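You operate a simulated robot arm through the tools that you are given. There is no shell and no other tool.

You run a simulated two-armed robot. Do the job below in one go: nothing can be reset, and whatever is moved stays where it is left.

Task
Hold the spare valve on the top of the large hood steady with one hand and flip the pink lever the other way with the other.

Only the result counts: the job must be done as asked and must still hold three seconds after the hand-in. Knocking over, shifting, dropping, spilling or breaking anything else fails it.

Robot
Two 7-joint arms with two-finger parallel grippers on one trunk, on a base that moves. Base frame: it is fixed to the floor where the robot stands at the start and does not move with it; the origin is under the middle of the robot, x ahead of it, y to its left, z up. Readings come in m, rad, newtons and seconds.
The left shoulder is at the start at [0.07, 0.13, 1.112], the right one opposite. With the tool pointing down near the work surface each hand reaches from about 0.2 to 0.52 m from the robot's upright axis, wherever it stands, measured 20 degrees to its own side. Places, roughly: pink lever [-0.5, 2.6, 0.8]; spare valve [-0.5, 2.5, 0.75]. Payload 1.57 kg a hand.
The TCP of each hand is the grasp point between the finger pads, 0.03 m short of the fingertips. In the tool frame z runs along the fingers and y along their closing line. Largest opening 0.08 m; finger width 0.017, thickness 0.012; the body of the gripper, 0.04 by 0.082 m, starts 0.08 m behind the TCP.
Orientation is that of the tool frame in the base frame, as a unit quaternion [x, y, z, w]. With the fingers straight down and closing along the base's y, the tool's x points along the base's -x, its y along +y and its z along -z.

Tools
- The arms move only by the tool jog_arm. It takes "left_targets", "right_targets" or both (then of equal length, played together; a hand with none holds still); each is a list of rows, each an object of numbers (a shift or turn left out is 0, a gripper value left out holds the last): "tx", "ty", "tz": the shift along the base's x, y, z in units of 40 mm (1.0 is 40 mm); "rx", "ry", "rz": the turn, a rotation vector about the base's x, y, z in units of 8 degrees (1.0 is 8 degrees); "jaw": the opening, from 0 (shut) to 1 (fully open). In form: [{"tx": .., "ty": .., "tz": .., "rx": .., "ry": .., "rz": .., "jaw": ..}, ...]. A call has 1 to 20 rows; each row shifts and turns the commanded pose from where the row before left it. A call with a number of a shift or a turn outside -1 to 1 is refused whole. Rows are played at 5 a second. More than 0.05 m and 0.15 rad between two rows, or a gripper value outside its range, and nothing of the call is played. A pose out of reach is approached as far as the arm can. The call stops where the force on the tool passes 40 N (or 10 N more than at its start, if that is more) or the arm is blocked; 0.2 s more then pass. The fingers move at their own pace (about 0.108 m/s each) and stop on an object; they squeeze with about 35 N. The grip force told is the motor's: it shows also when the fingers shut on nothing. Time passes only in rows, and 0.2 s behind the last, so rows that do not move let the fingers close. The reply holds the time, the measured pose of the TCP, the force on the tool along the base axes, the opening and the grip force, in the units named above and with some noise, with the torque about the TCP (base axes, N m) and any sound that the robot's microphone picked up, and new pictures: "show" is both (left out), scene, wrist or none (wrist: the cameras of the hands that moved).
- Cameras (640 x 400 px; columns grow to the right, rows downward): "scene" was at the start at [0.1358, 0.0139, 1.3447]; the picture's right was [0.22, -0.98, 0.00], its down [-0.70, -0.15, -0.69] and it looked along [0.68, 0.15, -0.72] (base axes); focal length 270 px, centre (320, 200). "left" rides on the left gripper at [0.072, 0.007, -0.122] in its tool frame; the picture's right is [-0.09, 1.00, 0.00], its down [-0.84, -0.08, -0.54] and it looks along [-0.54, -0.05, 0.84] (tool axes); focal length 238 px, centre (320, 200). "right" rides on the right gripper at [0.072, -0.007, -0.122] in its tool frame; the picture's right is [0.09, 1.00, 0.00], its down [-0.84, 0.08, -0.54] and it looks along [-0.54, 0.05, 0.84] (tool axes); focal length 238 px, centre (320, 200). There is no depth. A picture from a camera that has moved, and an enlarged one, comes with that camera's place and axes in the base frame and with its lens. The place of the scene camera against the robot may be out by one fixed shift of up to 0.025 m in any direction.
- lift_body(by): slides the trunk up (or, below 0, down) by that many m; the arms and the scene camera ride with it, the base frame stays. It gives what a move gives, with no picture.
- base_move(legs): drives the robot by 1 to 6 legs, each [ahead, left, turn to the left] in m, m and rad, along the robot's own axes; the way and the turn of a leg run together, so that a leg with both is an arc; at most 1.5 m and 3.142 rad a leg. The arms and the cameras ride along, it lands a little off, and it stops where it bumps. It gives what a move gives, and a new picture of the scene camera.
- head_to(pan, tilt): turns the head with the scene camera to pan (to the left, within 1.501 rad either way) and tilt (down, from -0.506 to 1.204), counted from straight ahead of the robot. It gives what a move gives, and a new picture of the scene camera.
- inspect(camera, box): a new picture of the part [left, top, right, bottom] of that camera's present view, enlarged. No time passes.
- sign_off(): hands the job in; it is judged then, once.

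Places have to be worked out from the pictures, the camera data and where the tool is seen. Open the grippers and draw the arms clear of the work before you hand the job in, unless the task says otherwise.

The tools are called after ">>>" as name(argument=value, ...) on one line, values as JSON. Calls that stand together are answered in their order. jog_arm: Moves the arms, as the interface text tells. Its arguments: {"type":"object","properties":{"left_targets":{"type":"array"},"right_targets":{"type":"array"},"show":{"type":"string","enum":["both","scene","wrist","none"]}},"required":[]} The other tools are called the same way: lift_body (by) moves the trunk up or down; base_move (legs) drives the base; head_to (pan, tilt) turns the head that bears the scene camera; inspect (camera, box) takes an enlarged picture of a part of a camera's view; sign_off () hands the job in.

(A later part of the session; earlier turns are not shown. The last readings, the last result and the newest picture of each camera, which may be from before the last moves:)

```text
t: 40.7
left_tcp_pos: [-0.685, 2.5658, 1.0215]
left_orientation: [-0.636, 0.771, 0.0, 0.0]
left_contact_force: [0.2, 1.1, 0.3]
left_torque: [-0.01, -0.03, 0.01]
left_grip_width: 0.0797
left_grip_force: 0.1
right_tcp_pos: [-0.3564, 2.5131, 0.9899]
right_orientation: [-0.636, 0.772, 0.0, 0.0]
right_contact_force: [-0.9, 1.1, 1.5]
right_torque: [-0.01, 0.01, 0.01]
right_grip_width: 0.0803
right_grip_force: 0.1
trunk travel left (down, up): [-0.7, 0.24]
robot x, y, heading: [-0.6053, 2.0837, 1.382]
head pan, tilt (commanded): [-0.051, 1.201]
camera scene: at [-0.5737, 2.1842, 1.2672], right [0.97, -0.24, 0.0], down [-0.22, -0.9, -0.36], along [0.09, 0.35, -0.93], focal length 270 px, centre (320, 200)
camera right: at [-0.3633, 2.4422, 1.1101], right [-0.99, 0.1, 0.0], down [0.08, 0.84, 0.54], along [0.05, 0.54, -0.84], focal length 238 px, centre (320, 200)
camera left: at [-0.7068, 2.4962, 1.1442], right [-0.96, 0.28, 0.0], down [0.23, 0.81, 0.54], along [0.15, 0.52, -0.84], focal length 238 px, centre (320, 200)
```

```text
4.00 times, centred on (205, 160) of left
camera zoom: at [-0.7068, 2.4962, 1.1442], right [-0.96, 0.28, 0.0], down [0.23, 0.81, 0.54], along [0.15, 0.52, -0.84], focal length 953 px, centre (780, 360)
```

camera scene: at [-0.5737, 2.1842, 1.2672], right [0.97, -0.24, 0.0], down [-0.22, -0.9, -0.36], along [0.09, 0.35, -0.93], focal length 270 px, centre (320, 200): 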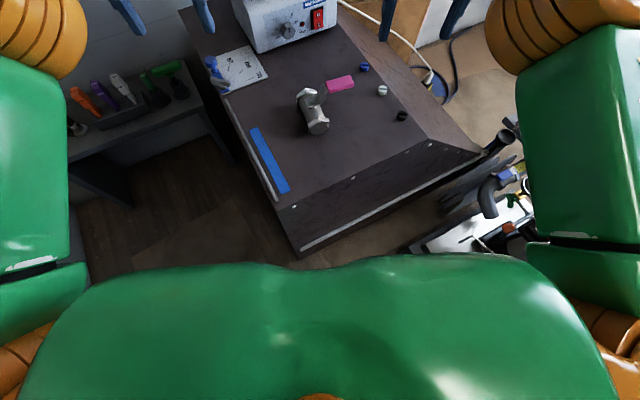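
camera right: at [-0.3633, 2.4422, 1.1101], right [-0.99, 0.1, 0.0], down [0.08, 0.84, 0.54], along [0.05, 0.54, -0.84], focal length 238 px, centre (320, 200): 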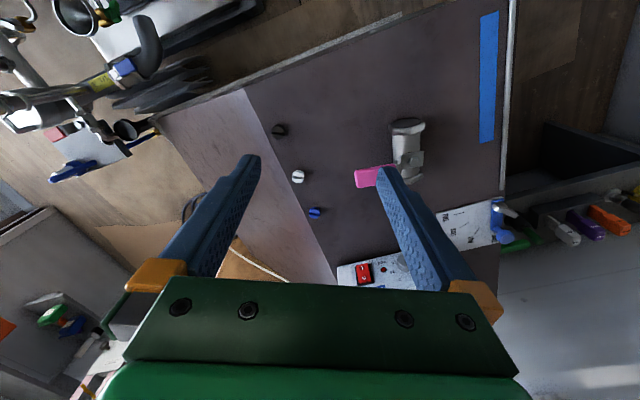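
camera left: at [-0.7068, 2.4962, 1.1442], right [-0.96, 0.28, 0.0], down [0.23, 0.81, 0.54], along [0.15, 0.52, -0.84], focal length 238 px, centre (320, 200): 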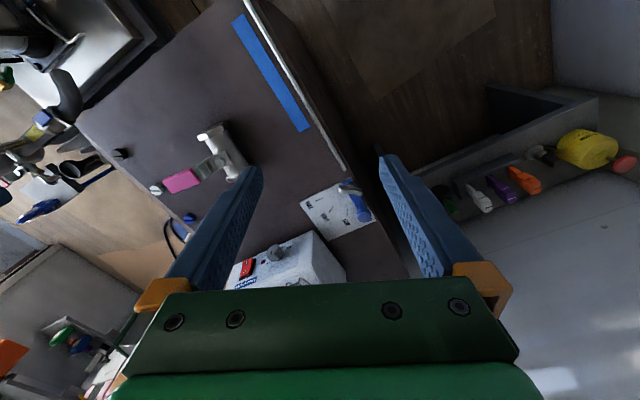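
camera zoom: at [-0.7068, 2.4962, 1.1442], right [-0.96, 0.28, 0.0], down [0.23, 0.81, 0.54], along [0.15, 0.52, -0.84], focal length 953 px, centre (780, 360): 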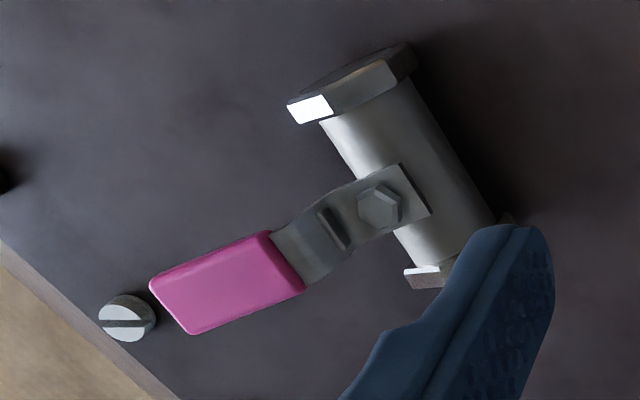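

Triangulation from both wrists agrees: nut top (-0.4955, 2.608, 0.764), lever tip (-0.401, 2.617, 0.79), near-hex ridge (-0.490, 2.570, 0.753), hood top z≈0.70. I now tilt the hands: left to straddle the near hex (yaw to the valve, fingers tilted 30° forward), right leaned away to the right, both still high up.

>>> jog_arm(left_targets=[{"rz": 1}, {"rz": 1}, {"rx": 0.935, "ry": 0.098}, {"rx": 0.935, "ry": 0.098}, {"rx": 0.935, "ry": 0.098}, {"rx": 0.935, "ry": 0.098}, {}], right_targets=[{"tx": 0.3, "tz": 0.2, "rx": 0.92, "ry": -0.18}, {"tx": 0.3, "tz": 0.2, "rx": 0.92, "ry": -0.18}, {"tx": 0.3, "tz": 0.2, "rx": 0.92, "ry": -0.18}, {"tx": 0.3, "tz": 0.2, "rx": 0.92, "ry": -0.18}, {"tx": 0.3, "rx": 0.16, "ry": 0.82}, {"rx": 0.16, "ry": 0.82}, {"rx": 0.16, "ry": 0.82}], show="both")

```text
t: 42.3
left_tcp_pos: [-0.6648, 2.6132, 1.1288]
left_orientation: [0.712, -0.652, -0.195, -0.171]
left_contact_force: [-0.5, -0.3, -0.6]
left_torque: [-0.02, -0.01, -0.01]
left_grip_width: 0.0799
left_grip_force: 0.0
left hand out of reach, approached as far as the arm can: row 3, 4, 5, 6
right_tcp_pos: [-0.2966, 2.5132, 1.0206]
right_orientation: [-0.57, 0.762, 0.294, 0.09]
right_contact_force: [0.1, 0.9, 0.1]
right_torque: [-0.02, -0.04, -0.02]
right_grip_width: 0.0798
right_grip_force: 0.0
trunk travel left (down, up): [-0.7, 0.24]
robot x, y, heading: [-0.6051, 2.0862, 1.376]
head pan, tilt (commanded): [-0.051, 1.201]
camera scene: at [-0.5733, 2.1834, 1.2673], right [0.97, -0.24, 0.0], down [-0.22, -0.9, -0.36], along [0.09, 0.35, -0.93], focal length 270 px, centre (320, 200)
camera right: at [-0.2897, 2.3867, 1.0834], right [-0.95, 0.1, 0.3], down [0.32, 0.4, 0.86], along [-0.03, 0.91, -0.41], focal length 238 px, centre (320, 200)
camera left: at [-0.6602, 2.4892, 1.1979], right [-1.0, -0.01, 0.05], down [0.04, 0.46, 0.89], along [-0.03, 0.89, -0.46], focal length 238 px, centre (320, 200)
```

scene: 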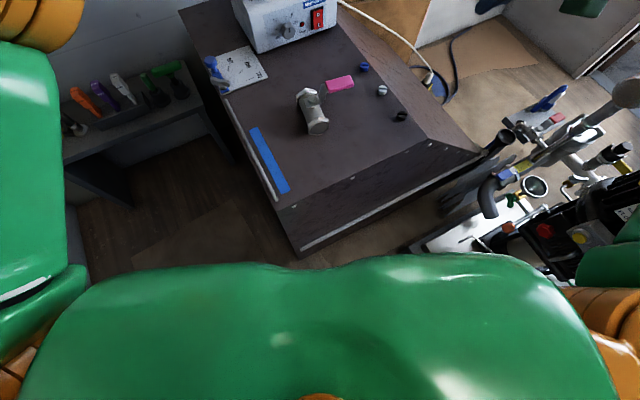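
right: 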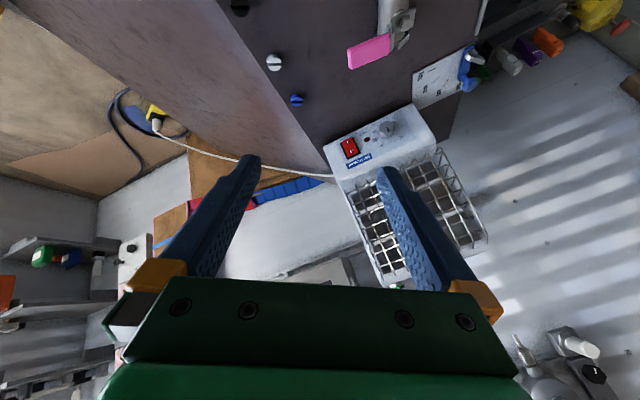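
left: 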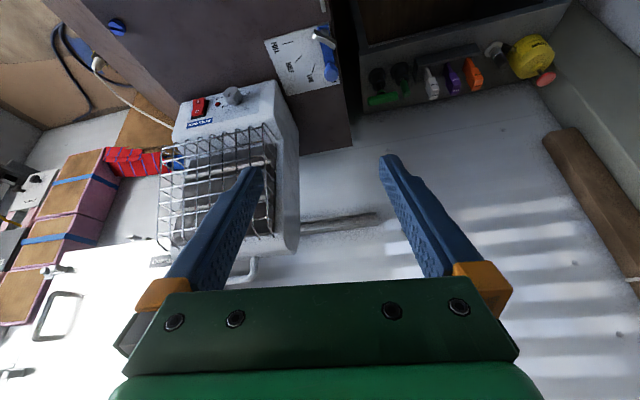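

The left hand ran into a reach limit while tilting high up (wrist too close to the shoulder). Before continuing I check where the right elbow went, since equipment stands on that side.

>>> head_to(pan=-0.8, tilt=0.7)

>>> head_to(pan=0.6, tilt=0.6)

```text
t: 43.4
left_tcp_pos: [-0.6639, 2.6133, 1.1264]
left_orientation: [0.712, -0.653, -0.193, -0.172]
left_contact_force: [-0.3, 0.3, 0.4]
left_torque: [-0.01, 0.05, 0.01]
left_grip_width: 0.0798
left_grip_force: 0.1
right_tcp_pos: [-0.2964, 2.5141, 1.0213]
right_orientation: [-0.571, 0.762, 0.291, 0.09]
right_contact_force: [0.8, 0.6, 0.3]
right_torque: [-0.01, 0.02, -0.02]
right_grip_width: 0.0799
right_grip_force: 0.1
trunk travel left (down, up): [-0.7, 0.24]
robot x, y, heading: [-0.6044, 2.0821, 1.379]
head pan, tilt (commanded): [-0.799, 0.7]
camera scene: at [-0.5161, 2.1763, 1.3031], right [0.55, -0.84, 0.0], down [-0.54, -0.35, -0.76], along [0.64, 0.42, -0.64], focal length 270 px, centre (320, 200)
```

scene: 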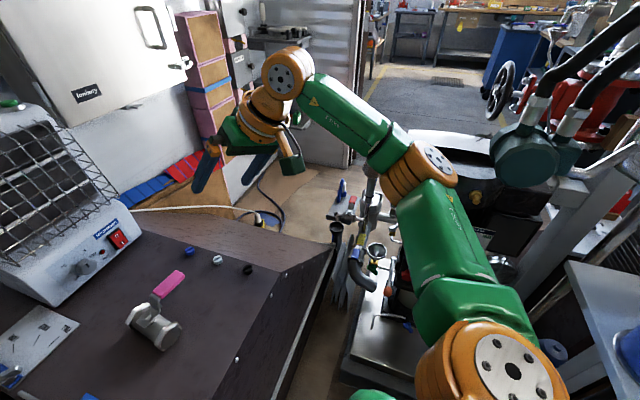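

```text
t: 44.9
left_tcp_pos: [-0.6653, 2.6133, 1.126]
left_orientation: [0.712, -0.653, -0.194, -0.172]
left_contact_force: [0.0, 1.0, 0.2]
left_torque: [-0.04, 0.03, -0.01]
left_grip_width: 0.0797
left_grip_force: 0.1
right_tcp_pos: [-0.2966, 2.5151, 1.0204]
right_orientation: [-0.57, 0.763, 0.291, 0.09]
right_contact_force: [0.2, -0.4, 0.4]
right_torque: [0.04, 0.01, 0.0]
right_grip_width: 0.0801
right_grip_force: 0.1
trunk travel left (down, up): [-0.7, 0.24]
robot x, y, heading: [-0.6043, 2.0829, 1.376]
head pan, tilt (commanded): [0.6, 0.6]
camera scene: at [-0.6221, 2.211, 1.3118], right [0.92, 0.4, 0.0], down [0.22, -0.52, -0.82], along [-0.33, 0.76, -0.57], focal length 270 px, centre (320, 200)
```

scene: 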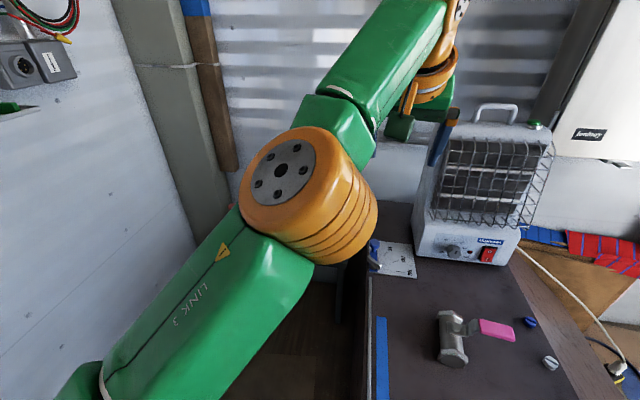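

Both elbows are clear of things. I now lower the left hand with its tilt, moving it toward +x, and check how the pose follows.

>>> jog_arm(left_targets=[{"tz": -1}, {"tz": -1, "tx": 0.5}, {"tz": -1, "tx": 1}], show="both")

```text
refused: row 3 steps farther than a row can; nothing moved
```

A row may shift at most 0.05 m in total; I use smaller combined steps.

>>> jog_arm(left_targets=[{"tz": -0.9}, {"tz": -0.8, "tx": 0.8}, {"tz": -0.8, "tx": 0.8}], show="both")

```text
t: 45.7
left_tcp_pos: [-0.5917, 2.6347, 1.0367]
left_orientation: [0.712, -0.652, -0.194, -0.171]
left_contact_force: [-1.3, -0.4, -0.9]
left_torque: [0.01, 0.01, 0.02]
left_grip_width: 0.0801
left_grip_force: 0.1
left hand out of reach, approached as far as the arm can: row 1, 2
right_tcp_pos: [-0.296, 2.5145, 1.0211]
right_orientation: [-0.569, 0.763, 0.292, 0.089]
right_contact_force: [0.6, -0.5, 0.4]
right_torque: [0.02, 0.04, 0.01]
right_grip_width: 0.0798
right_grip_force: 0.1
trunk travel left (down, up): [-0.7, 0.24]
robot x, y, heading: [-0.603, 2.085, 1.382]
head pan, tilt (commanded): [0.6, 0.6]
camera scene: at [-0.6208, 2.2111, 1.3119], right [0.92, 0.4, 0.0], down [0.22, -0.52, -0.83], along [-0.33, 0.76, -0.56], focal length 270 px, centre (320, 200)
camera left: at [-0.5877, 2.5114, 1.1087], right [-1.0, -0.01, 0.05], down [0.04, 0.46, 0.89], along [-0.03, 0.89, -0.46], focal length 238 px, centre (320, 200)
```

scene: 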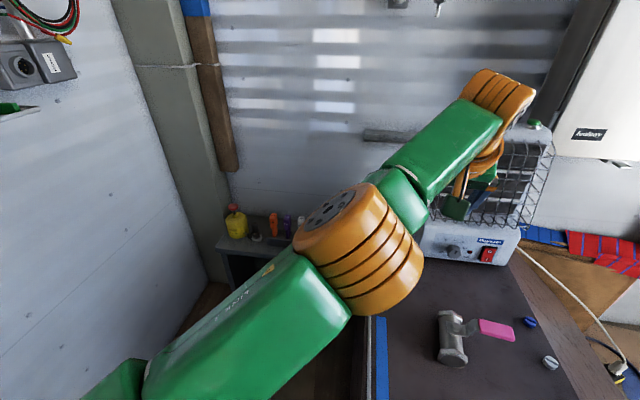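
left: 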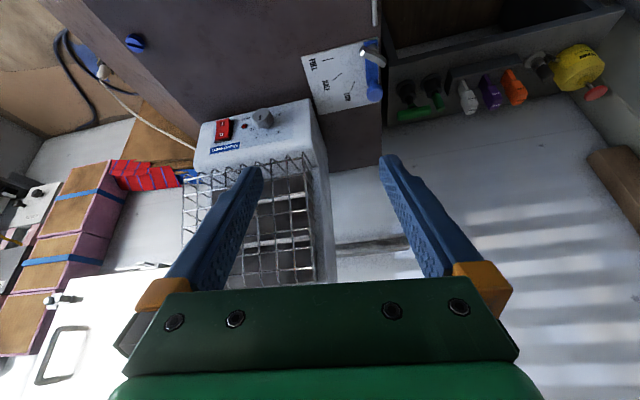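

The left hand now has the 30° tilt at (-0.59, 2.635, 1.037). I bring it down and back to above the near hex, around (-0.50, 2.56, 0.88).

>>> jog_arm(left_targets=[{"tx": 0.5, "ty": -0.47, "tz": -0.98}, {"tx": 0.5, "ty": -0.47, "tz": -0.98}, {"tx": 0.5, "ty": -0.47, "tz": -0.98}, {"tx": 0.5, "ty": -0.47, "tz": -0.9}], show="both")

```text
t: 46.7
left_tcp_pos: [-0.5347, 2.6337, 0.9056]
left_orientation: [0.712, -0.653, -0.193, -0.171]
left_contact_force: [0.3, -0.9, -0.5]
left_torque: [-0.02, -0.02, 0.01]
left_grip_width: 0.0798
left_grip_force: 0.2
left hand out of reach, approached as far as the arm can: row 1, 2, 3, 4
right_tcp_pos: [-0.2966, 2.5157, 1.0201]
right_orientation: [-0.57, 0.763, 0.291, 0.09]
right_contact_force: [0.0, 0.1, 0.5]
right_torque: [-0.06, 0.0, -0.01]
right_grip_width: 0.0798
right_grip_force: 0.0
trunk travel left (down, up): [-0.7, 0.24]
robot x, y, heading: [-0.6044, 2.0837, 1.379]
head pan, tilt (commanded): [0.6, 0.6]
camera scene: at [-0.6221, 2.2122, 1.3117], right [0.92, 0.4, 0.0], down [0.22, -0.52, -0.82], along [-0.33, 0.76, -0.57], focal length 270 px, centre (320, 200)
camera left: at [-0.5306, 2.5104, 0.977], right [-1.0, -0.01, 0.05], down [0.04, 0.46, 0.89], along [-0.03, 0.89, -0.46], focal length 238 px, centre (320, 200)
```

scene: 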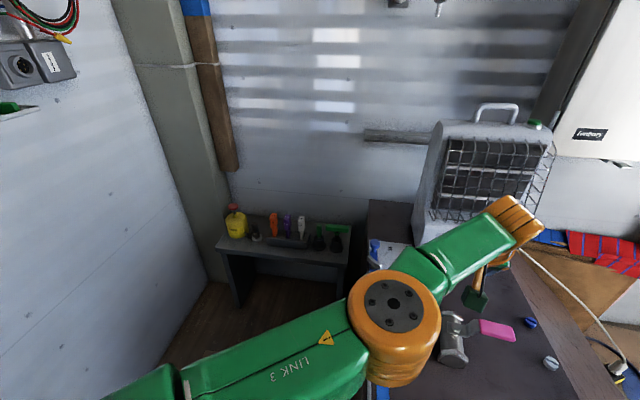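
left: 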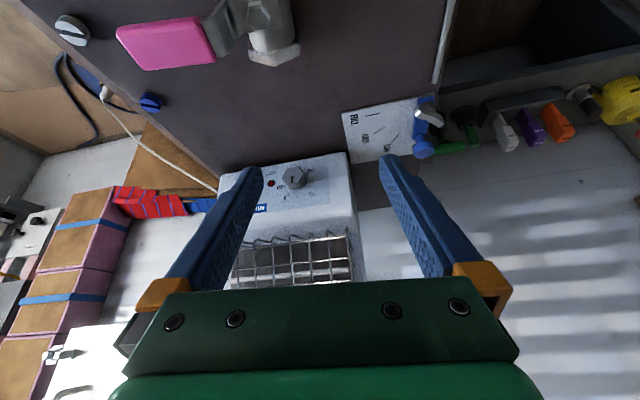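

The tilted left hand cannot come back in y: its elbow is low and the wrist is at its limit. Raising the trunk lets the arm reach down with the elbow higher, so I lift by 0.2 m and then jog the left hand down and back.

>>> lift_body(by=0.2)

>>> jog_arm(left_targets=[{"ty": -0.6, "tz": -0.9}, {"ty": -0.6, "tz": -0.9}, {"ty": -0.6, "tz": -0.9}, {"tz": -1}], show="both")

```text
t: 48.9
left_tcp_pos: [-0.5354, 2.6343, 1.1068]
left_orientation: [0.713, -0.652, -0.194, -0.171]
left_contact_force: [-0.3, -0.3, 0.3]
left_torque: [0.0, -0.02, -0.05]
left_grip_width: 0.08
left_grip_force: 0.1
right_tcp_pos: [-0.2968, 2.5147, 1.2208]
right_orientation: [-0.57, 0.763, 0.291, 0.09]
right_contact_force: [-1.2, -0.6, -0.6]
right_torque: [0.0, -0.02, 0.0]
right_grip_width: 0.0799
right_grip_force: 0.0
trunk travel left (down, up): [-0.9, 0.04]
robot x, y, heading: [-0.6002, 2.0841, 1.378]
head pan, tilt (commanded): [0.6, 0.6]
```

```text
t: 49.9
left_tcp_pos: [-0.54, 2.6218, 0.9698]
left_orientation: [0.713, -0.652, -0.193, -0.171]
left_contact_force: [-0.3, -0.3, 0.0]
left_torque: [0.04, 0.03, -0.01]
left_grip_width: 0.08
left_grip_force: 0.0
left hand out of reach, approached as far as the arm can: row 1, 2, 3, 4
right_tcp_pos: [-0.2977, 2.5143, 1.2201]
right_orientation: [-0.571, 0.762, 0.292, 0.089]
right_contact_force: [0.3, 0.3, 0.7]
right_torque: [0.01, -0.04, -0.02]
right_grip_width: 0.0801
right_grip_force: 0.2
trunk travel left (down, up): [-0.9, 0.04]
robot x, y, heading: [-0.607, 2.0849, 1.373]
head pan, tilt (commanded): [0.6, 0.6]
camera scene: at [-0.6225, 2.2113, 1.5118], right [0.92, 0.4, 0.0], down [0.22, -0.52, -0.82], along [-0.33, 0.76, -0.57], focal length 270 px, centre (320, 200)
camera left: at [-0.5367, 2.4977, 1.0414], right [-1.0, -0.01, 0.05], down [0.04, 0.46, 0.89], along [-0.03, 0.89, -0.46], focal length 238 px, centre (320, 200)
```

scene: 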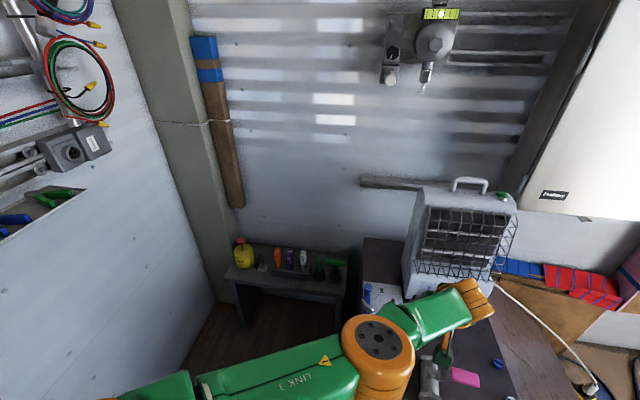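
left: 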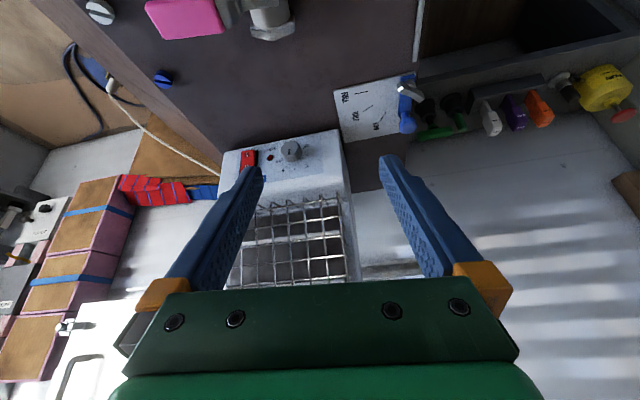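

The limit seems tied to the yaw plus forward tilt of the left wrist; vertical with this yaw was reachable. I untilt the left hand back to vertical, then creep the base 0.03 m closer.

>>> jog_arm(left_targets=[{"rx": -0.935, "ry": -0.098}, {"rx": -0.935, "ry": -0.098}, {"rx": -0.935, "ry": -0.098}, {"rx": -0.935, "ry": -0.098}], show="none")

>>> base_move(legs=[[0.03, 0.0, 0.0]])

```text
t: 50.9
left_tcp_pos: [-0.5749, 2.5527, 0.9819]
left_orientation: [0.737, -0.676, 0.002, 0.003]
left_contact_force: [0.4, 0.4, 0.0]
left_torque: [0.01, 0.03, 0.01]
left_grip_width: 0.0803
left_grip_force: 0.2
left hand out of reach, approached as far as the arm can: row 1, 2, 3, 4
right_tcp_pos: [-0.2964, 2.5137, 1.2208]
right_orientation: [-0.57, 0.762, 0.292, 0.09]
right_contact_force: [0.3, 0.5, 0.4]
right_torque: [0.0, 0.03, 0.04]
right_grip_width: 0.08
right_grip_force: 0.0
trunk travel left (down, up): [-0.9, 0.04]
robot x, y, heading: [-0.6034, 2.0872, 1.376]
head pan, tilt (commanded): [0.6, 0.6]
```

```text
t: 51.7
left_tcp_pos: [-0.5702, 2.5764, 0.9854]
left_orientation: [0.737, -0.675, 0.001, 0.0]
left_contact_force: [-0.3, -0.5, -0.1]
left_torque: [0.06, -0.02, -0.01]
left_grip_width: 0.08
left_grip_force: 0.1
right_tcp_pos: [-0.2921, 2.5376, 1.2228]
right_orientation: [-0.57, 0.762, 0.294, 0.092]
right_contact_force: [0.0, -0.8, 0.2]
right_torque: [0.05, -0.03, -0.01]
right_grip_width: 0.0801
right_grip_force: 0.1
trunk travel left (down, up): [-0.9, 0.04]
robot x, y, heading: [-0.5952, 2.1164, 1.378]
head pan, tilt (commanded): [0.6, 0.6]
camera scene: at [-0.6177, 2.2324, 1.5126], right [0.92, 0.4, 0.0], down [0.22, -0.51, -0.83], along [-0.33, 0.76, -0.56], focal length 270 px, centre (320, 200)
```

scene: 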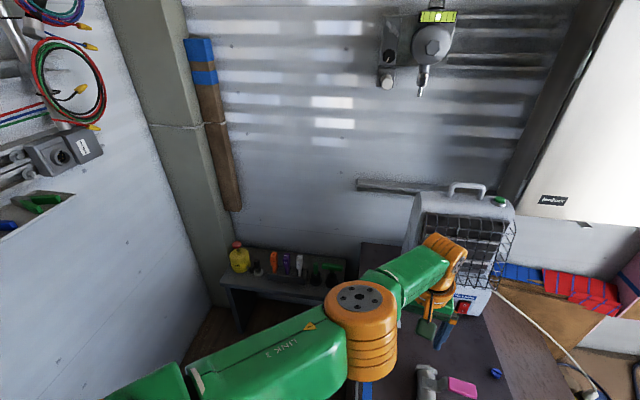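

No bump; the robot is at (-0.597, 2.114). I move the vertical left hand above the near hex at about (-0.49, 2.563, 0.88).

>>> jog_arm(left_targets=[{"tx": 0.67, "ty": -0.1, "tz": -0.85}, {"tx": 0.67, "ty": -0.1, "tz": -0.85}, {"tx": 0.67, "ty": -0.1, "tz": -0.85}], show="both")

```text
t: 52.5
left_tcp_pos: [-0.5248, 2.5252, 0.8973]
left_orientation: [0.737, -0.676, 0.0, 0.003]
left_contact_force: [-0.9, -0.1, 0.2]
left_torque: [0.03, 0.01, -0.03]
left_grip_width: 0.0801
left_grip_force: 0.0
left hand out of reach, approached as far as the arm can: row 1, 2, 3
right_tcp_pos: [-0.2913, 2.5424, 1.2217]
right_orientation: [-0.57, 0.762, 0.292, 0.09]
right_contact_force: [-0.9, 0.1, -0.3]
right_torque: [0.01, -0.02, 0.03]
right_grip_width: 0.0798
right_grip_force: 0.1
trunk travel left (down, up): [-0.9, 0.04]
robot x, y, heading: [-0.6011, 2.1141, 1.378]
head pan, tilt (commanded): [0.6, 0.6]
camera scene: at [-0.6165, 2.2391, 1.512], right [0.92, 0.4, 0.0], down [0.22, -0.52, -0.83], along [-0.33, 0.76, -0.56], focal length 270 px, centre (320, 200)
camera left: at [-0.5254, 2.4527, 1.021], right [-1.0, 0.01, 0.0], down [0.01, 0.84, 0.54], along [0.0, 0.54, -0.84], focal length 238 px, centre (320, 200)
```

scene: 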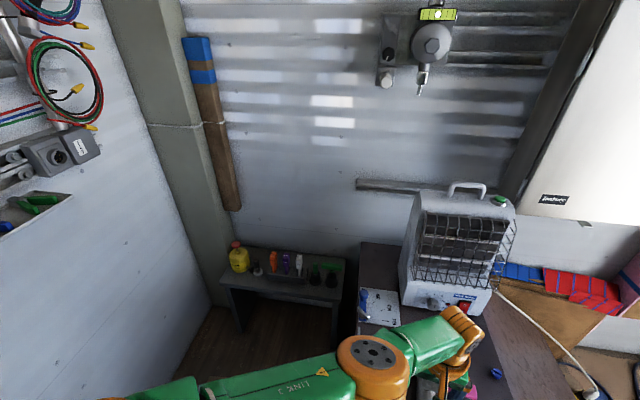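
left: 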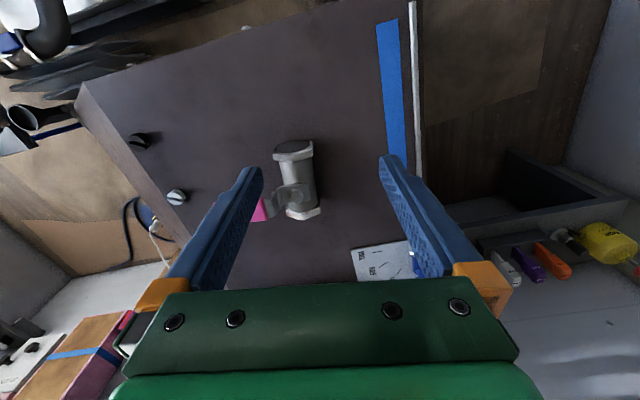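

The reach data fit an arm radius of ~0.415 m from the shoulder with the wrist 0.18 m above the TCP, so a lower shoulder (≈1.0) gives the best horizontal reach at z≈0.735. I raise the left hand first, then lower the trunk by 0.25 m.

>>> jog_arm(left_targets=[{"tz": 1}, {"tz": 1}, {"tz": 1}, {"tz": 1}, {"tz": 1}, {"tz": 1}], show="none")

>>> lift_body(by=-0.25)

>>> base_move(legs=[[0.03, 0.0, 0.0]])

```text
t: 53.9
left_tcp_pos: [-0.5224, 2.5514, 1.1301]
left_orientation: [0.737, -0.675, 0.001, 0.002]
left_contact_force: [0.4, -0.4, 0.9]
left_torque: [0.01, -0.02, -0.02]
left_grip_width: 0.0802
left_grip_force: 0.0
left hand out of reach, approached as far as the arm can: row 1, 2, 3, 6
right_tcp_pos: [-0.2906, 2.5437, 1.221]
right_orientation: [-0.57, 0.763, 0.291, 0.09]
right_contact_force: [-0.1, -0.2, 0.6]
right_torque: [-0.04, 0.02, 0.01]
right_grip_width: 0.0799
right_grip_force: 0.1
trunk travel left (down, up): [-0.9, 0.04]
robot x, y, heading: [-0.5972, 2.1119, 1.376]
head pan, tilt (commanded): [0.6, 0.6]
```

```text
t: 56.5
left_tcp_pos: [-0.5204, 2.5536, 0.8792]
left_orientation: [0.738, -0.675, 0.001, 0.002]
left_contact_force: [0.4, -0.7, -0.3]
left_torque: [-0.02, 0.02, 0.01]
left_grip_width: 0.0799
left_grip_force: 0.0
right_tcp_pos: [-0.2916, 2.5437, 0.9717]
right_orientation: [-0.571, 0.762, 0.292, 0.09]
right_contact_force: [0.7, 0.4, -0.2]
right_torque: [-0.01, 0.01, -0.01]
right_grip_width: 0.0798
right_grip_force: 0.0
trunk travel left (down, up): [-0.65, 0.29]
robot x, y, heading: [-0.6019, 2.1103, 1.377]
head pan, tilt (commanded): [0.6, 0.6]
```

```text
t: 57.3
left_tcp_pos: [-0.5147, 2.5803, 0.8797]
left_orientation: [0.737, -0.676, 0.0, 0.002]
left_contact_force: [-0.2, -0.4, 0.3]
left_torque: [0.01, 0.04, -0.03]
left_grip_width: 0.0804
left_grip_force: 0.2
right_tcp_pos: [-0.2856, 2.5708, 0.9719]
right_orientation: [-0.57, 0.762, 0.293, 0.091]
right_contact_force: [0.8, -0.1, 1.5]
right_torque: [0.01, -0.03, 0.04]
right_grip_width: 0.0802
right_grip_force: 0.1
trunk travel left (down, up): [-0.65, 0.29]
robot x, y, heading: [-0.5936, 2.1463, 1.381]
head pan, tilt (commanded): [0.6, 0.6]
camera scene: at [-0.6112, 2.2665, 1.2622], right [0.92, 0.4, 0.0], down [0.22, -0.52, -0.83], along [-0.33, 0.76, -0.56], focal length 270 px, centre (320, 200)
```

scene: 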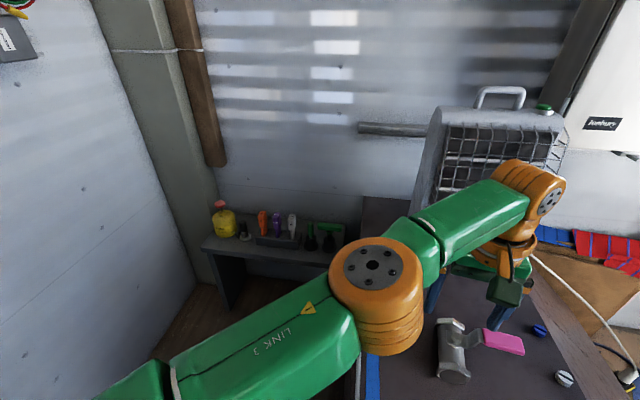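

Still no bump; the robot is at (-0.594, 2.143). I align the left hand over the near hex (dx≈+0.025, dy≈-0.018) and lower a little, then check the wrist picture.

>>> jog_arm(left_targets=[{"tx": 0.62, "ty": -0.45}, {"tz": -0.8}, {}], show="both")

```text
t: 58.1
left_tcp_pos: [-0.4907, 2.5645, 0.8461]
left_orientation: [0.738, -0.675, 0.001, 0.003]
left_contact_force: [0.4, 0.6, 1.5]
left_torque: [0.02, -0.01, 0.01]
left_grip_width: 0.0801
left_grip_force: 0.1
right_tcp_pos: [-0.2835, 2.5739, 0.9701]
right_orientation: [-0.569, 0.764, 0.291, 0.09]
right_contact_force: [0.3, -0.2, 0.4]
right_torque: [0.0, 0.03, 0.01]
right_grip_width: 0.0801
right_grip_force: 0.1
trunk travel left (down, up): [-0.65, 0.29]
robot x, y, heading: [-0.5909, 2.1427, 1.38]
head pan, tilt (commanded): [0.6, 0.6]
camera scene: at [-0.6101, 2.2694, 1.2619], right [0.92, 0.4, 0.0], down [0.22, -0.52, -0.83], along [-0.33, 0.76, -0.56], focal length 270 px, centre (320, 200)
camera left: at [-0.4914, 2.4926, 0.9701], right [-1.0, 0.0, 0.0], down [0.0, 0.84, 0.54], along [0.0, 0.54, -0.84], focal length 238 px, centre (320, 200)
```

scene: 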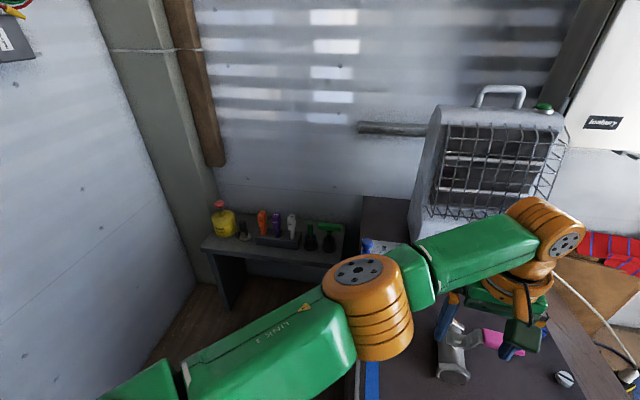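
left: 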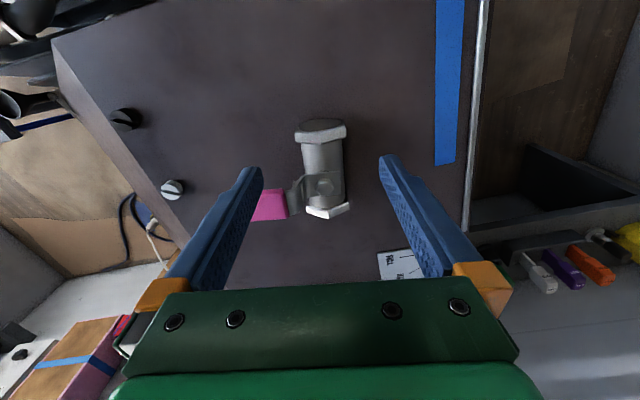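

The near hex lies almost exactly under the grip point. I zoom in to fine-tune the centring before descending.

>>> inspect(camera="left", box=[230, 100, 410, 230])

```text
3.08 times, centred on (320, 165) of left
camera zoom: at [-0.4914, 2.4926, 0.9701], right [-1.0, 0.0, 0.0], down [0.0, 0.84, 0.54], along [0.0, 0.54, -0.84], focal length 733 px, centre (320, 308)
```

zoom: 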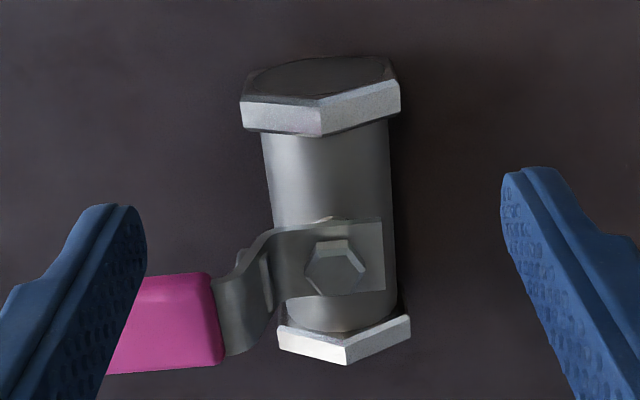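

The hex is centred between the fingers to within about a millimetre, and the +x finger clears the lever (its near edge y≈2.593). I descend 0.108 m to z≈0.738.

>>> jog_arm(left_targets=[{"tz": -0.7}, {"tz": -0.7}, {"tz": -0.7}, {"tz": -0.6}, {}], show="both")

```text
t: 59.3
left_tcp_pos: [-0.491, 2.5647, 0.7383]
left_orientation: [0.737, -0.676, 0.003, 0.003]
left_contact_force: [0.1, -0.6, 1.0]
left_torque: [0.0, 0.04, 0.01]
left_grip_width: 0.0802
left_grip_force: 0.2
right_tcp_pos: [-0.285, 2.573, 0.9728]
right_orientation: [-0.571, 0.763, 0.291, 0.09]
right_contact_force: [0.0, -0.6, 0.5]
right_torque: [0.0, -0.03, -0.01]
right_grip_width: 0.0801
right_grip_force: 0.1
trunk travel left (down, up): [-0.65, 0.29]
robot x, y, heading: [-0.5915, 2.1421, 1.38]
head pan, tilt (commanded): [0.6, 0.6]
camera scene: at [-0.6106, 2.2696, 1.2618], right [0.92, 0.4, 0.0], down [0.22, -0.52, -0.83], along [-0.33, 0.76, -0.56], focal length 270 px, centre (320, 200)
camera left: at [-0.4922, 2.492, 0.862], right [-1.0, 0.0, 0.0], down [0.0, 0.84, 0.54], along [0.0, 0.54, -0.84], focal length 238 px, centre (320, 200)
```

scene: 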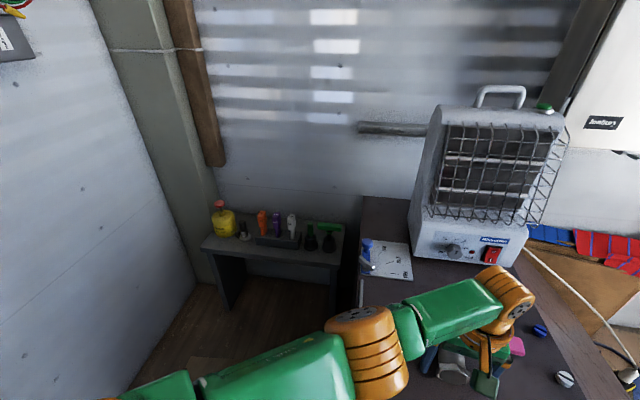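
left: 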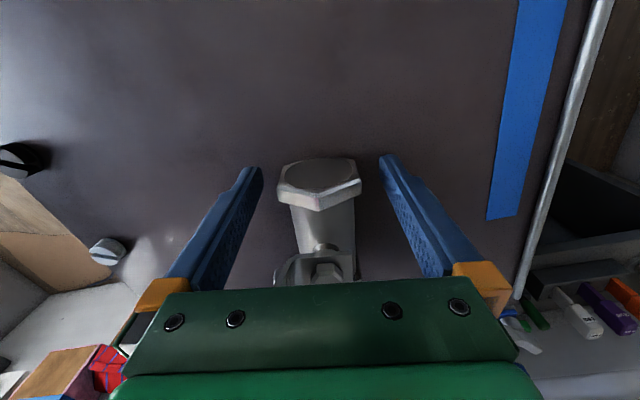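

The fingers straddle the near hex with no contact force. I close the left gripper on it.

>>> jog_arm(left_targets=[{"jaw": 0}, {"jaw": 0}, {"jaw": 0}], show="wrist")

```text
t: 60.1
left_tcp_pos: [-0.4912, 2.564, 0.739]
left_orientation: [0.737, -0.676, 0.002, 0.002]
left_contact_force: [-0.1, 0.0, -0.6]
left_torque: [0.06, 0.0, -0.04]
left_grip_width: 0.048
left_grip_force: 35.8
right_tcp_pos: [-0.285, 2.5741, 0.9708]
right_orientation: [-0.571, 0.763, 0.291, 0.09]
right_contact_force: [0.6, -1.2, -0.1]
right_torque: [0.0, 0.03, 0.0]
right_grip_width: 0.0799
right_grip_force: 0.1
trunk travel left (down, up): [-0.65, 0.29]
robot x, y, heading: [-0.5944, 2.1444, 1.379]
head pan, tilt (commanded): [0.6, 0.6]
camera left: at [-0.492, 2.4921, 0.8623], right [-1.0, 0.0, 0.0], down [0.0, 0.84, 0.54], along [0.0, 0.54, -0.84], focal length 238 px, centre (320, 200)
```

left: 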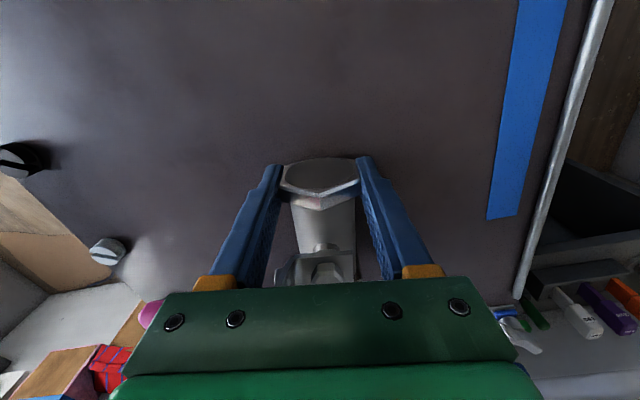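

The valve is held (width 0.048, 36 N). Now the right hand: I shut its fingers and lean it another 20° to the right so that its body stays clear of the left hand.

>>> jog_arm(right_targets=[{"rx": 0.16, "ry": 0.82, "jaw": 0}, {"rx": 0.16, "ry": 0.82, "jaw": 0}, {"rx": 0.16, "ry": 0.82, "jaw": 0}, {"jaw": 0}], show="both")

>>> head_to(pan=-0.25, tilt=0.75)

```text
t: 61.1
left_tcp_pos: [-0.4911, 2.5641, 0.7391]
left_orientation: [0.737, -0.676, 0.001, 0.003]
left_contact_force: [-0.7, 0.1, -0.3]
left_torque: [0.05, -0.01, -0.02]
left_grip_width: 0.0479
left_grip_force: 34.9
right_tcp_pos: [-0.2859, 2.5736, 0.9697]
right_orientation: [-0.508, 0.757, 0.41, -0.022]
right_contact_force: [-0.5, 0.2, -0.4]
right_torque: [-0.06, -0.03, 0.03]
right_grip_width: 0.0
right_grip_force: 21.6
trunk travel left (down, up): [-0.65, 0.29]
robot x, y, heading: [-0.5907, 2.141, 1.382]
head pan, tilt (commanded): [0.6, 0.6]
camera scene: at [-0.6106, 2.2699, 1.2618], right [0.92, 0.4, 0.0], down [0.22, -0.52, -0.82], along [-0.33, 0.76, -0.57], focal length 270 px, centre (320, 200)
camera right: at [-0.2589, 2.4423, 1.0189], right [-0.79, 0.07, 0.61], down [0.59, 0.35, 0.73], along [-0.16, 0.94, -0.32], focal length 238 px, centre (320, 200)
```

scene: 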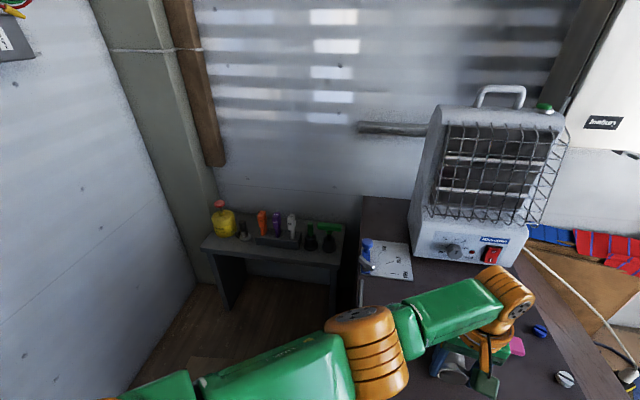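
right: 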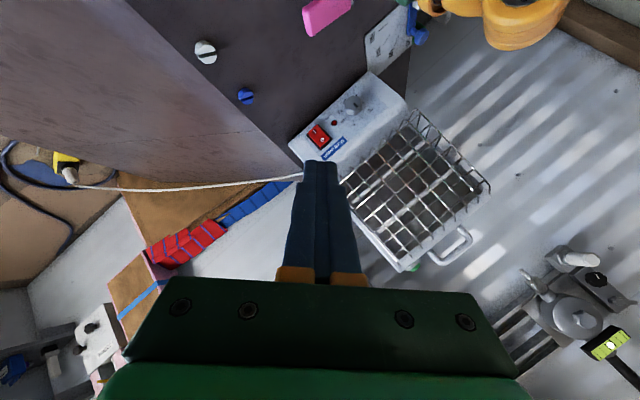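

```text
t: 62.3
left_tcp_pos: [-0.4916, 2.5642, 0.7382]
left_orientation: [0.737, -0.676, 0.001, 0.002]
left_contact_force: [-0.3, -0.2, 0.5]
left_torque: [0.04, 0.0, 0.02]
left_grip_width: 0.0479
left_grip_force: 34.3
right_tcp_pos: [-0.2849, 2.5726, 0.9715]
right_orientation: [-0.508, 0.757, 0.41, -0.022]
right_contact_force: [-0.3, -0.2, -0.4]
right_torque: [0.02, 0.03, -0.01]
right_grip_width: 0.0
right_grip_force: 21.1
trunk travel left (down, up): [-0.65, 0.29]
robot x, y, heading: [-0.5942, 2.1439, 1.381]
head pan, tilt (commanded): [-0.25, 0.75]
camera scene: at [-0.5401, 2.2637, 1.2489], right [0.9, -0.43, 0.0], down [-0.29, -0.62, -0.73], along [0.31, 0.66, -0.68], focal length 270 px, centre (320, 200)
```

scene: 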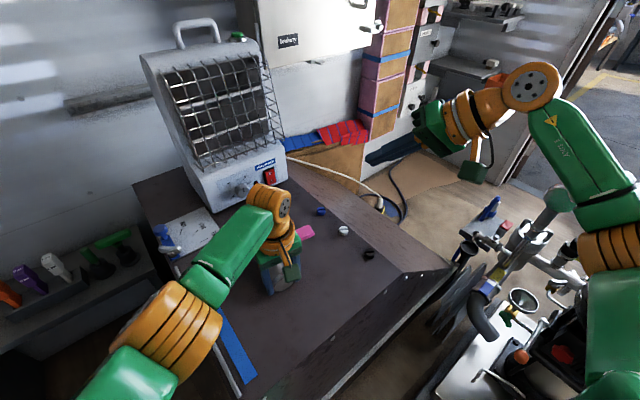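

The scene view shows both hands and the pink lever well. I bring the shut right fingers down toward the robot-side (−y) flank of the lever in a straight line, stopping short to check.

>>> jog_arm(right_targets=[{"tx": -0.51, "ty": -0.08, "tz": -0.69}, {"tx": -0.51, "ty": -0.08, "tz": -0.69}, {"tx": -0.51, "ty": -0.08, "tz": -0.69}, {"tx": -0.51, "ty": -0.08, "tz": -0.69}], show="both")

```text
t: 63.3
left_tcp_pos: [-0.492, 2.5638, 0.7386]
left_orientation: [0.737, -0.676, 0.002, 0.002]
left_contact_force: [-0.7, -0.3, -0.3]
left_torque: [0.06, -0.01, 0.05]
left_grip_width: 0.048
left_grip_force: 35.2
right_tcp_pos: [-0.3659, 2.5608, 0.8603]
right_orientation: [-0.508, 0.757, 0.41, -0.023]
right_contact_force: [0.6, -0.4, -0.5]
right_torque: [-0.01, 0.01, -0.04]
right_grip_width: 0.0
right_grip_force: 21.8
trunk travel left (down, up): [-0.65, 0.29]
robot x, y, heading: [-0.5914, 2.1451, 1.381]
head pan, tilt (commanded): [-0.25, 0.75]
camera scene: at [-0.5401, 2.2638, 1.2489], right [0.9, -0.43, 0.0], down [-0.29, -0.62, -0.73], along [0.31, 0.66, -0.68], focal length 270 px, centre (320, 200)
camera right: at [-0.3408, 2.4288, 0.9088], right [-0.79, 0.07, 0.61], down [0.59, 0.35, 0.73], along [-0.16, 0.93, -0.32], focal length 238 px, centre (320, 200)
```

scene: 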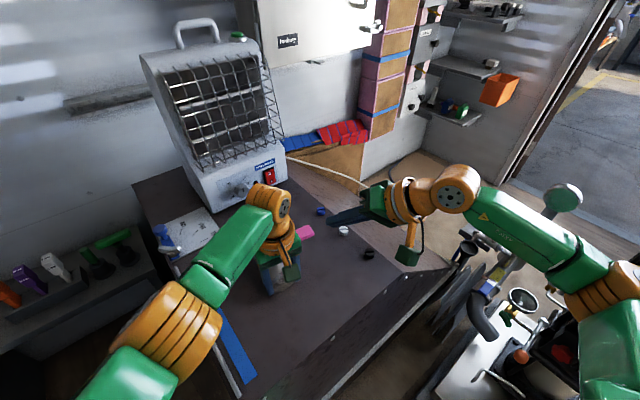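
right: 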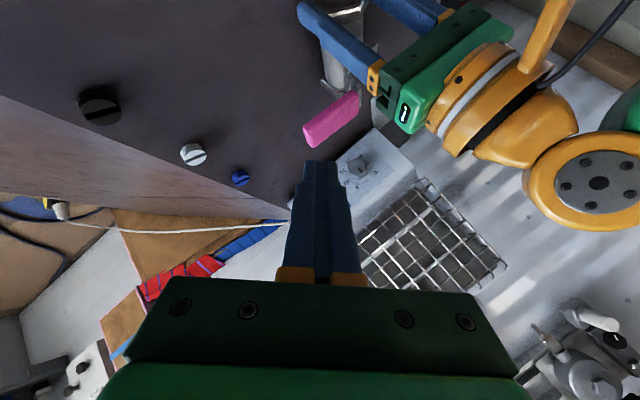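

The right fingertip is at about (-0.379, 2.579, 0.841), just short of the lever. I bring it down beside the lever's robot-side flank, tip to about (-0.42, 2.575, 0.782).

>>> jog_arm(right_targets=[{"tx": -0.25, "ty": -0.05, "tz": -0.7}, {"tx": -0.5, "ty": -0.03, "tz": -0.5}, {"tx": -0.25, "tz": -0.25}], show="both")

>>> inspect(camera="scene", box=[220, 170, 420, 310])

```text
t: 64.1
left_tcp_pos: [-0.4907, 2.5628, 0.7396]
left_orientation: [0.737, -0.676, 0.002, 0.002]
left_contact_force: [-0.9, 0.2, 0.5]
left_torque: [0.11, 0.0, 0.0]
left_grip_width: 0.0479
left_grip_force: 35.3
right_tcp_pos: [-0.4068, 2.5565, 0.8025]
right_orientation: [-0.509, 0.757, 0.41, -0.023]
right_contact_force: [0.7, 0.3, -0.2]
right_torque: [-0.01, 0.03, -0.02]
right_grip_width: 0.0001
right_grip_force: 21.3
trunk travel left (down, up): [-0.65, 0.29]
robot x, y, heading: [-0.5915, 2.1454, 1.378]
head pan, tilt (commanded): [-0.25, 0.75]
camera scene: at [-0.5401, 2.2637, 1.2489], right [0.9, -0.43, 0.0], down [-0.29, -0.62, -0.73], along [0.31, 0.66, -0.68], focal length 270 px, centre (320, 200)
camera right: at [-0.3805, 2.426, 0.8511], right [-0.79, 0.07, 0.61], down [0.59, 0.35, 0.73], along [-0.16, 0.94, -0.32], focal length 238 px, centre (320, 200)
```

scene: 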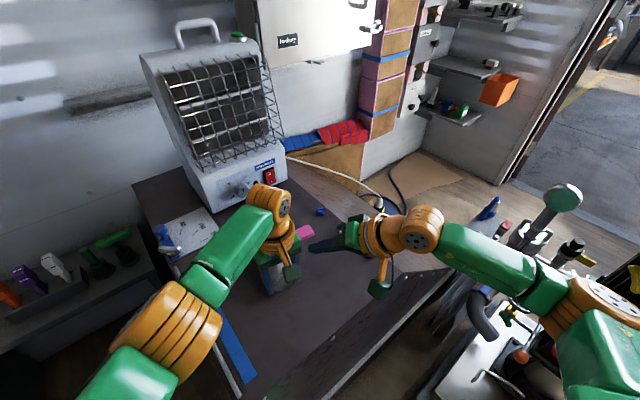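
right: 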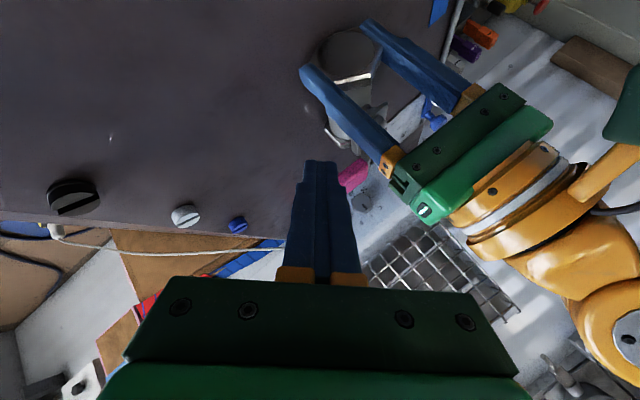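

```text
2.86 times, centred on (320, 240) of scene
camera zoom: at [-0.5401, 2.2637, 1.2489], right [0.9, -0.43, 0.0], down [-0.29, -0.62, -0.73], along [0.31, 0.66, -0.68], focal length 770 px, centre (320, 86)
```

zoom: 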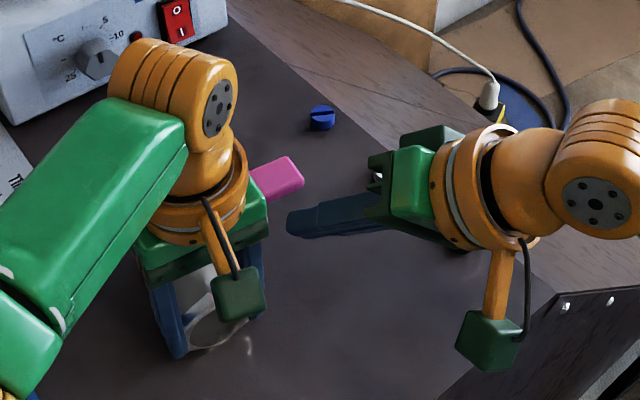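

The fingertip is beside the lever on the robot's side. I push gently away from the robot (+y) by about 0.035 m and watch the force and whether the lever turns.

>>> jog_arm(right_targets=[{"ty": 0.3}, {"ty": 0.2}, {"ty": 0.2}, {"ty": 0.2}], show="both")

>>> inspect(camera="scene", box=[220, 170, 420, 310])

```text
t: 65.1
left_tcp_pos: [-0.4912, 2.5643, 0.7386]
left_orientation: [0.738, -0.675, 0.001, 0.001]
left_contact_force: [0.0, 0.8, 0.3]
left_torque: [0.11, -0.02, 0.1]
left_grip_width: 0.0478
left_grip_force: 35.2
right_tcp_pos: [-0.4058, 2.5947, 0.8025]
right_orientation: [-0.508, 0.757, 0.41, -0.022]
right_contact_force: [-0.1, -0.7, -0.6]
right_torque: [-0.02, -0.01, 0.01]
right_grip_width: 0.0
right_grip_force: 21.4
trunk travel left (down, up): [-0.65, 0.29]
robot x, y, heading: [-0.5909, 2.1416, 1.383]
head pan, tilt (commanded): [-0.25, 0.75]
camera scene: at [-0.5403, 2.2641, 1.2489], right [0.9, -0.43, 0.0], down [-0.29, -0.62, -0.73], along [0.31, 0.66, -0.68], focal length 270 px, centre (320, 200)
camera right: at [-0.3804, 2.4631, 0.8509], right [-0.79, 0.07, 0.61], down [0.59, 0.35, 0.73], along [-0.16, 0.93, -0.32], focal length 238 px, centre (320, 200)
```

scene: 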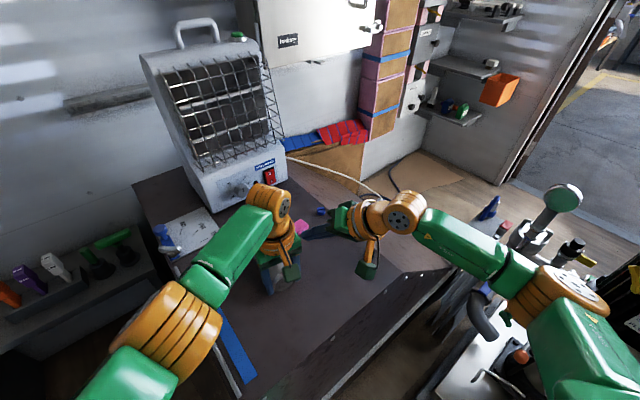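
right: 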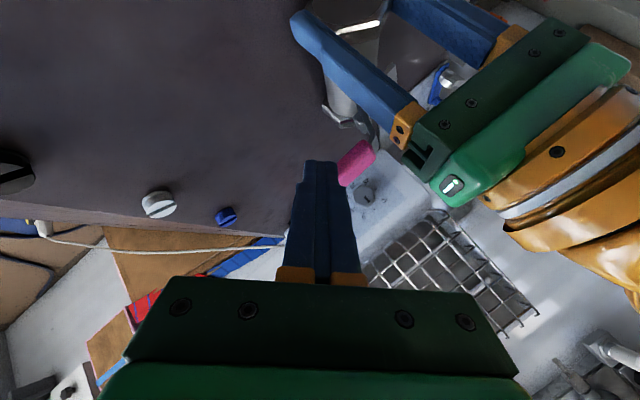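

```text
2.86 times, centred on (320, 240) of scene
camera zoom: at [-0.5403, 2.2641, 1.2489], right [0.9, -0.43, 0.0], down [-0.29, -0.62, -0.73], along [0.31, 0.66, -0.68], focal length 770 px, centre (320, 86)
```

zoom: 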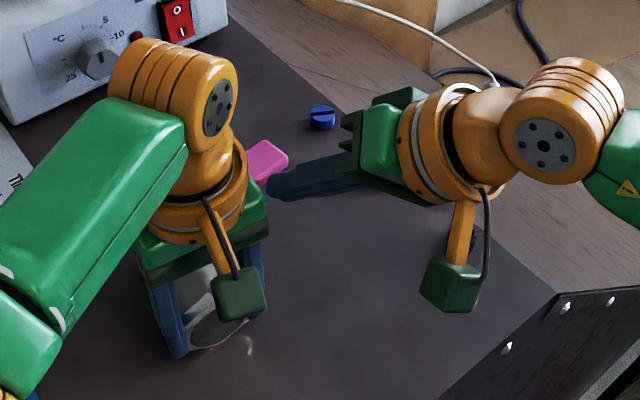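

The lever moved toward +y with almost no resistance (now roughly 20° turned), and the valve stayed put. I follow the arc with the fingertip to about 50°.

>>> jog_arm(right_targets=[{"tx": 0.08, "ty": 0.32}, {"tx": 0.08, "ty": 0.31}, {"tx": -0.13, "ty": 0.26}, {"tx": -0.13, "ty": 0.25}], show="both")

>>> inspect(camera="scene", box=[220, 170, 420, 310])

```text
t: 66.1
left_tcp_pos: [-0.4907, 2.5641, 0.7388]
left_orientation: [0.737, -0.676, 0.001, 0.002]
left_contact_force: [-0.2, 1.8, -0.2]
left_torque: [0.14, -0.09, 0.08]
left_grip_width: 0.0478
left_grip_force: 34.9
right_tcp_pos: [-0.4103, 2.639, 0.8022]
right_orientation: [-0.509, 0.757, 0.41, -0.022]
right_contact_force: [-0.6, -0.6, -0.6]
right_torque: [-0.03, -0.01, -0.02]
right_grip_width: 0.0001
right_grip_force: 21.5
trunk travel left (down, up): [-0.65, 0.29]
robot x, y, heading: [-0.5958, 2.1418, 1.381]
head pan, tilt (commanded): [-0.25, 0.75]
camera scene: at [-0.54, 2.2639, 1.2489], right [0.9, -0.43, 0.0], down [-0.29, -0.62, -0.73], along [0.31, 0.66, -0.68], focal length 270 px, centre (320, 200)
camera right: at [-0.3842, 2.5081, 0.851], right [-0.79, 0.07, 0.61], down [0.59, 0.35, 0.73], along [-0.16, 0.94, -0.32], focal length 238 px, centre (320, 200)
```

scene: 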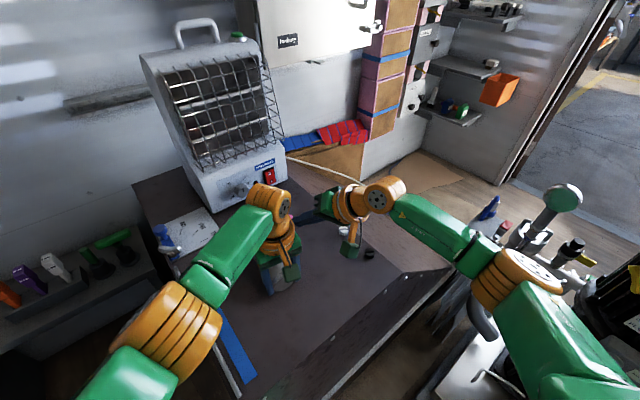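
right: 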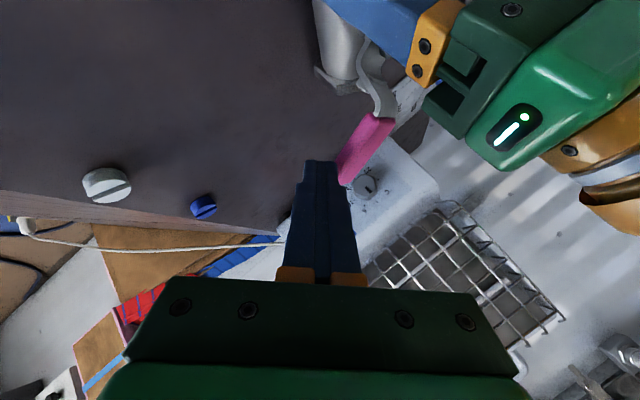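

```text
2.86 times, centred on (320, 240) of scene
camera zoom: at [-0.54, 2.2639, 1.2489], right [0.9, -0.43, 0.0], down [-0.29, -0.62, -0.73], along [0.31, 0.66, -0.68], focal length 770 px, centre (320, 86)
```

zoom: 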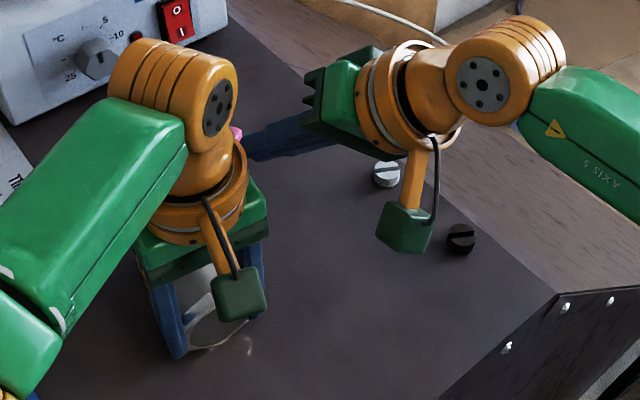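

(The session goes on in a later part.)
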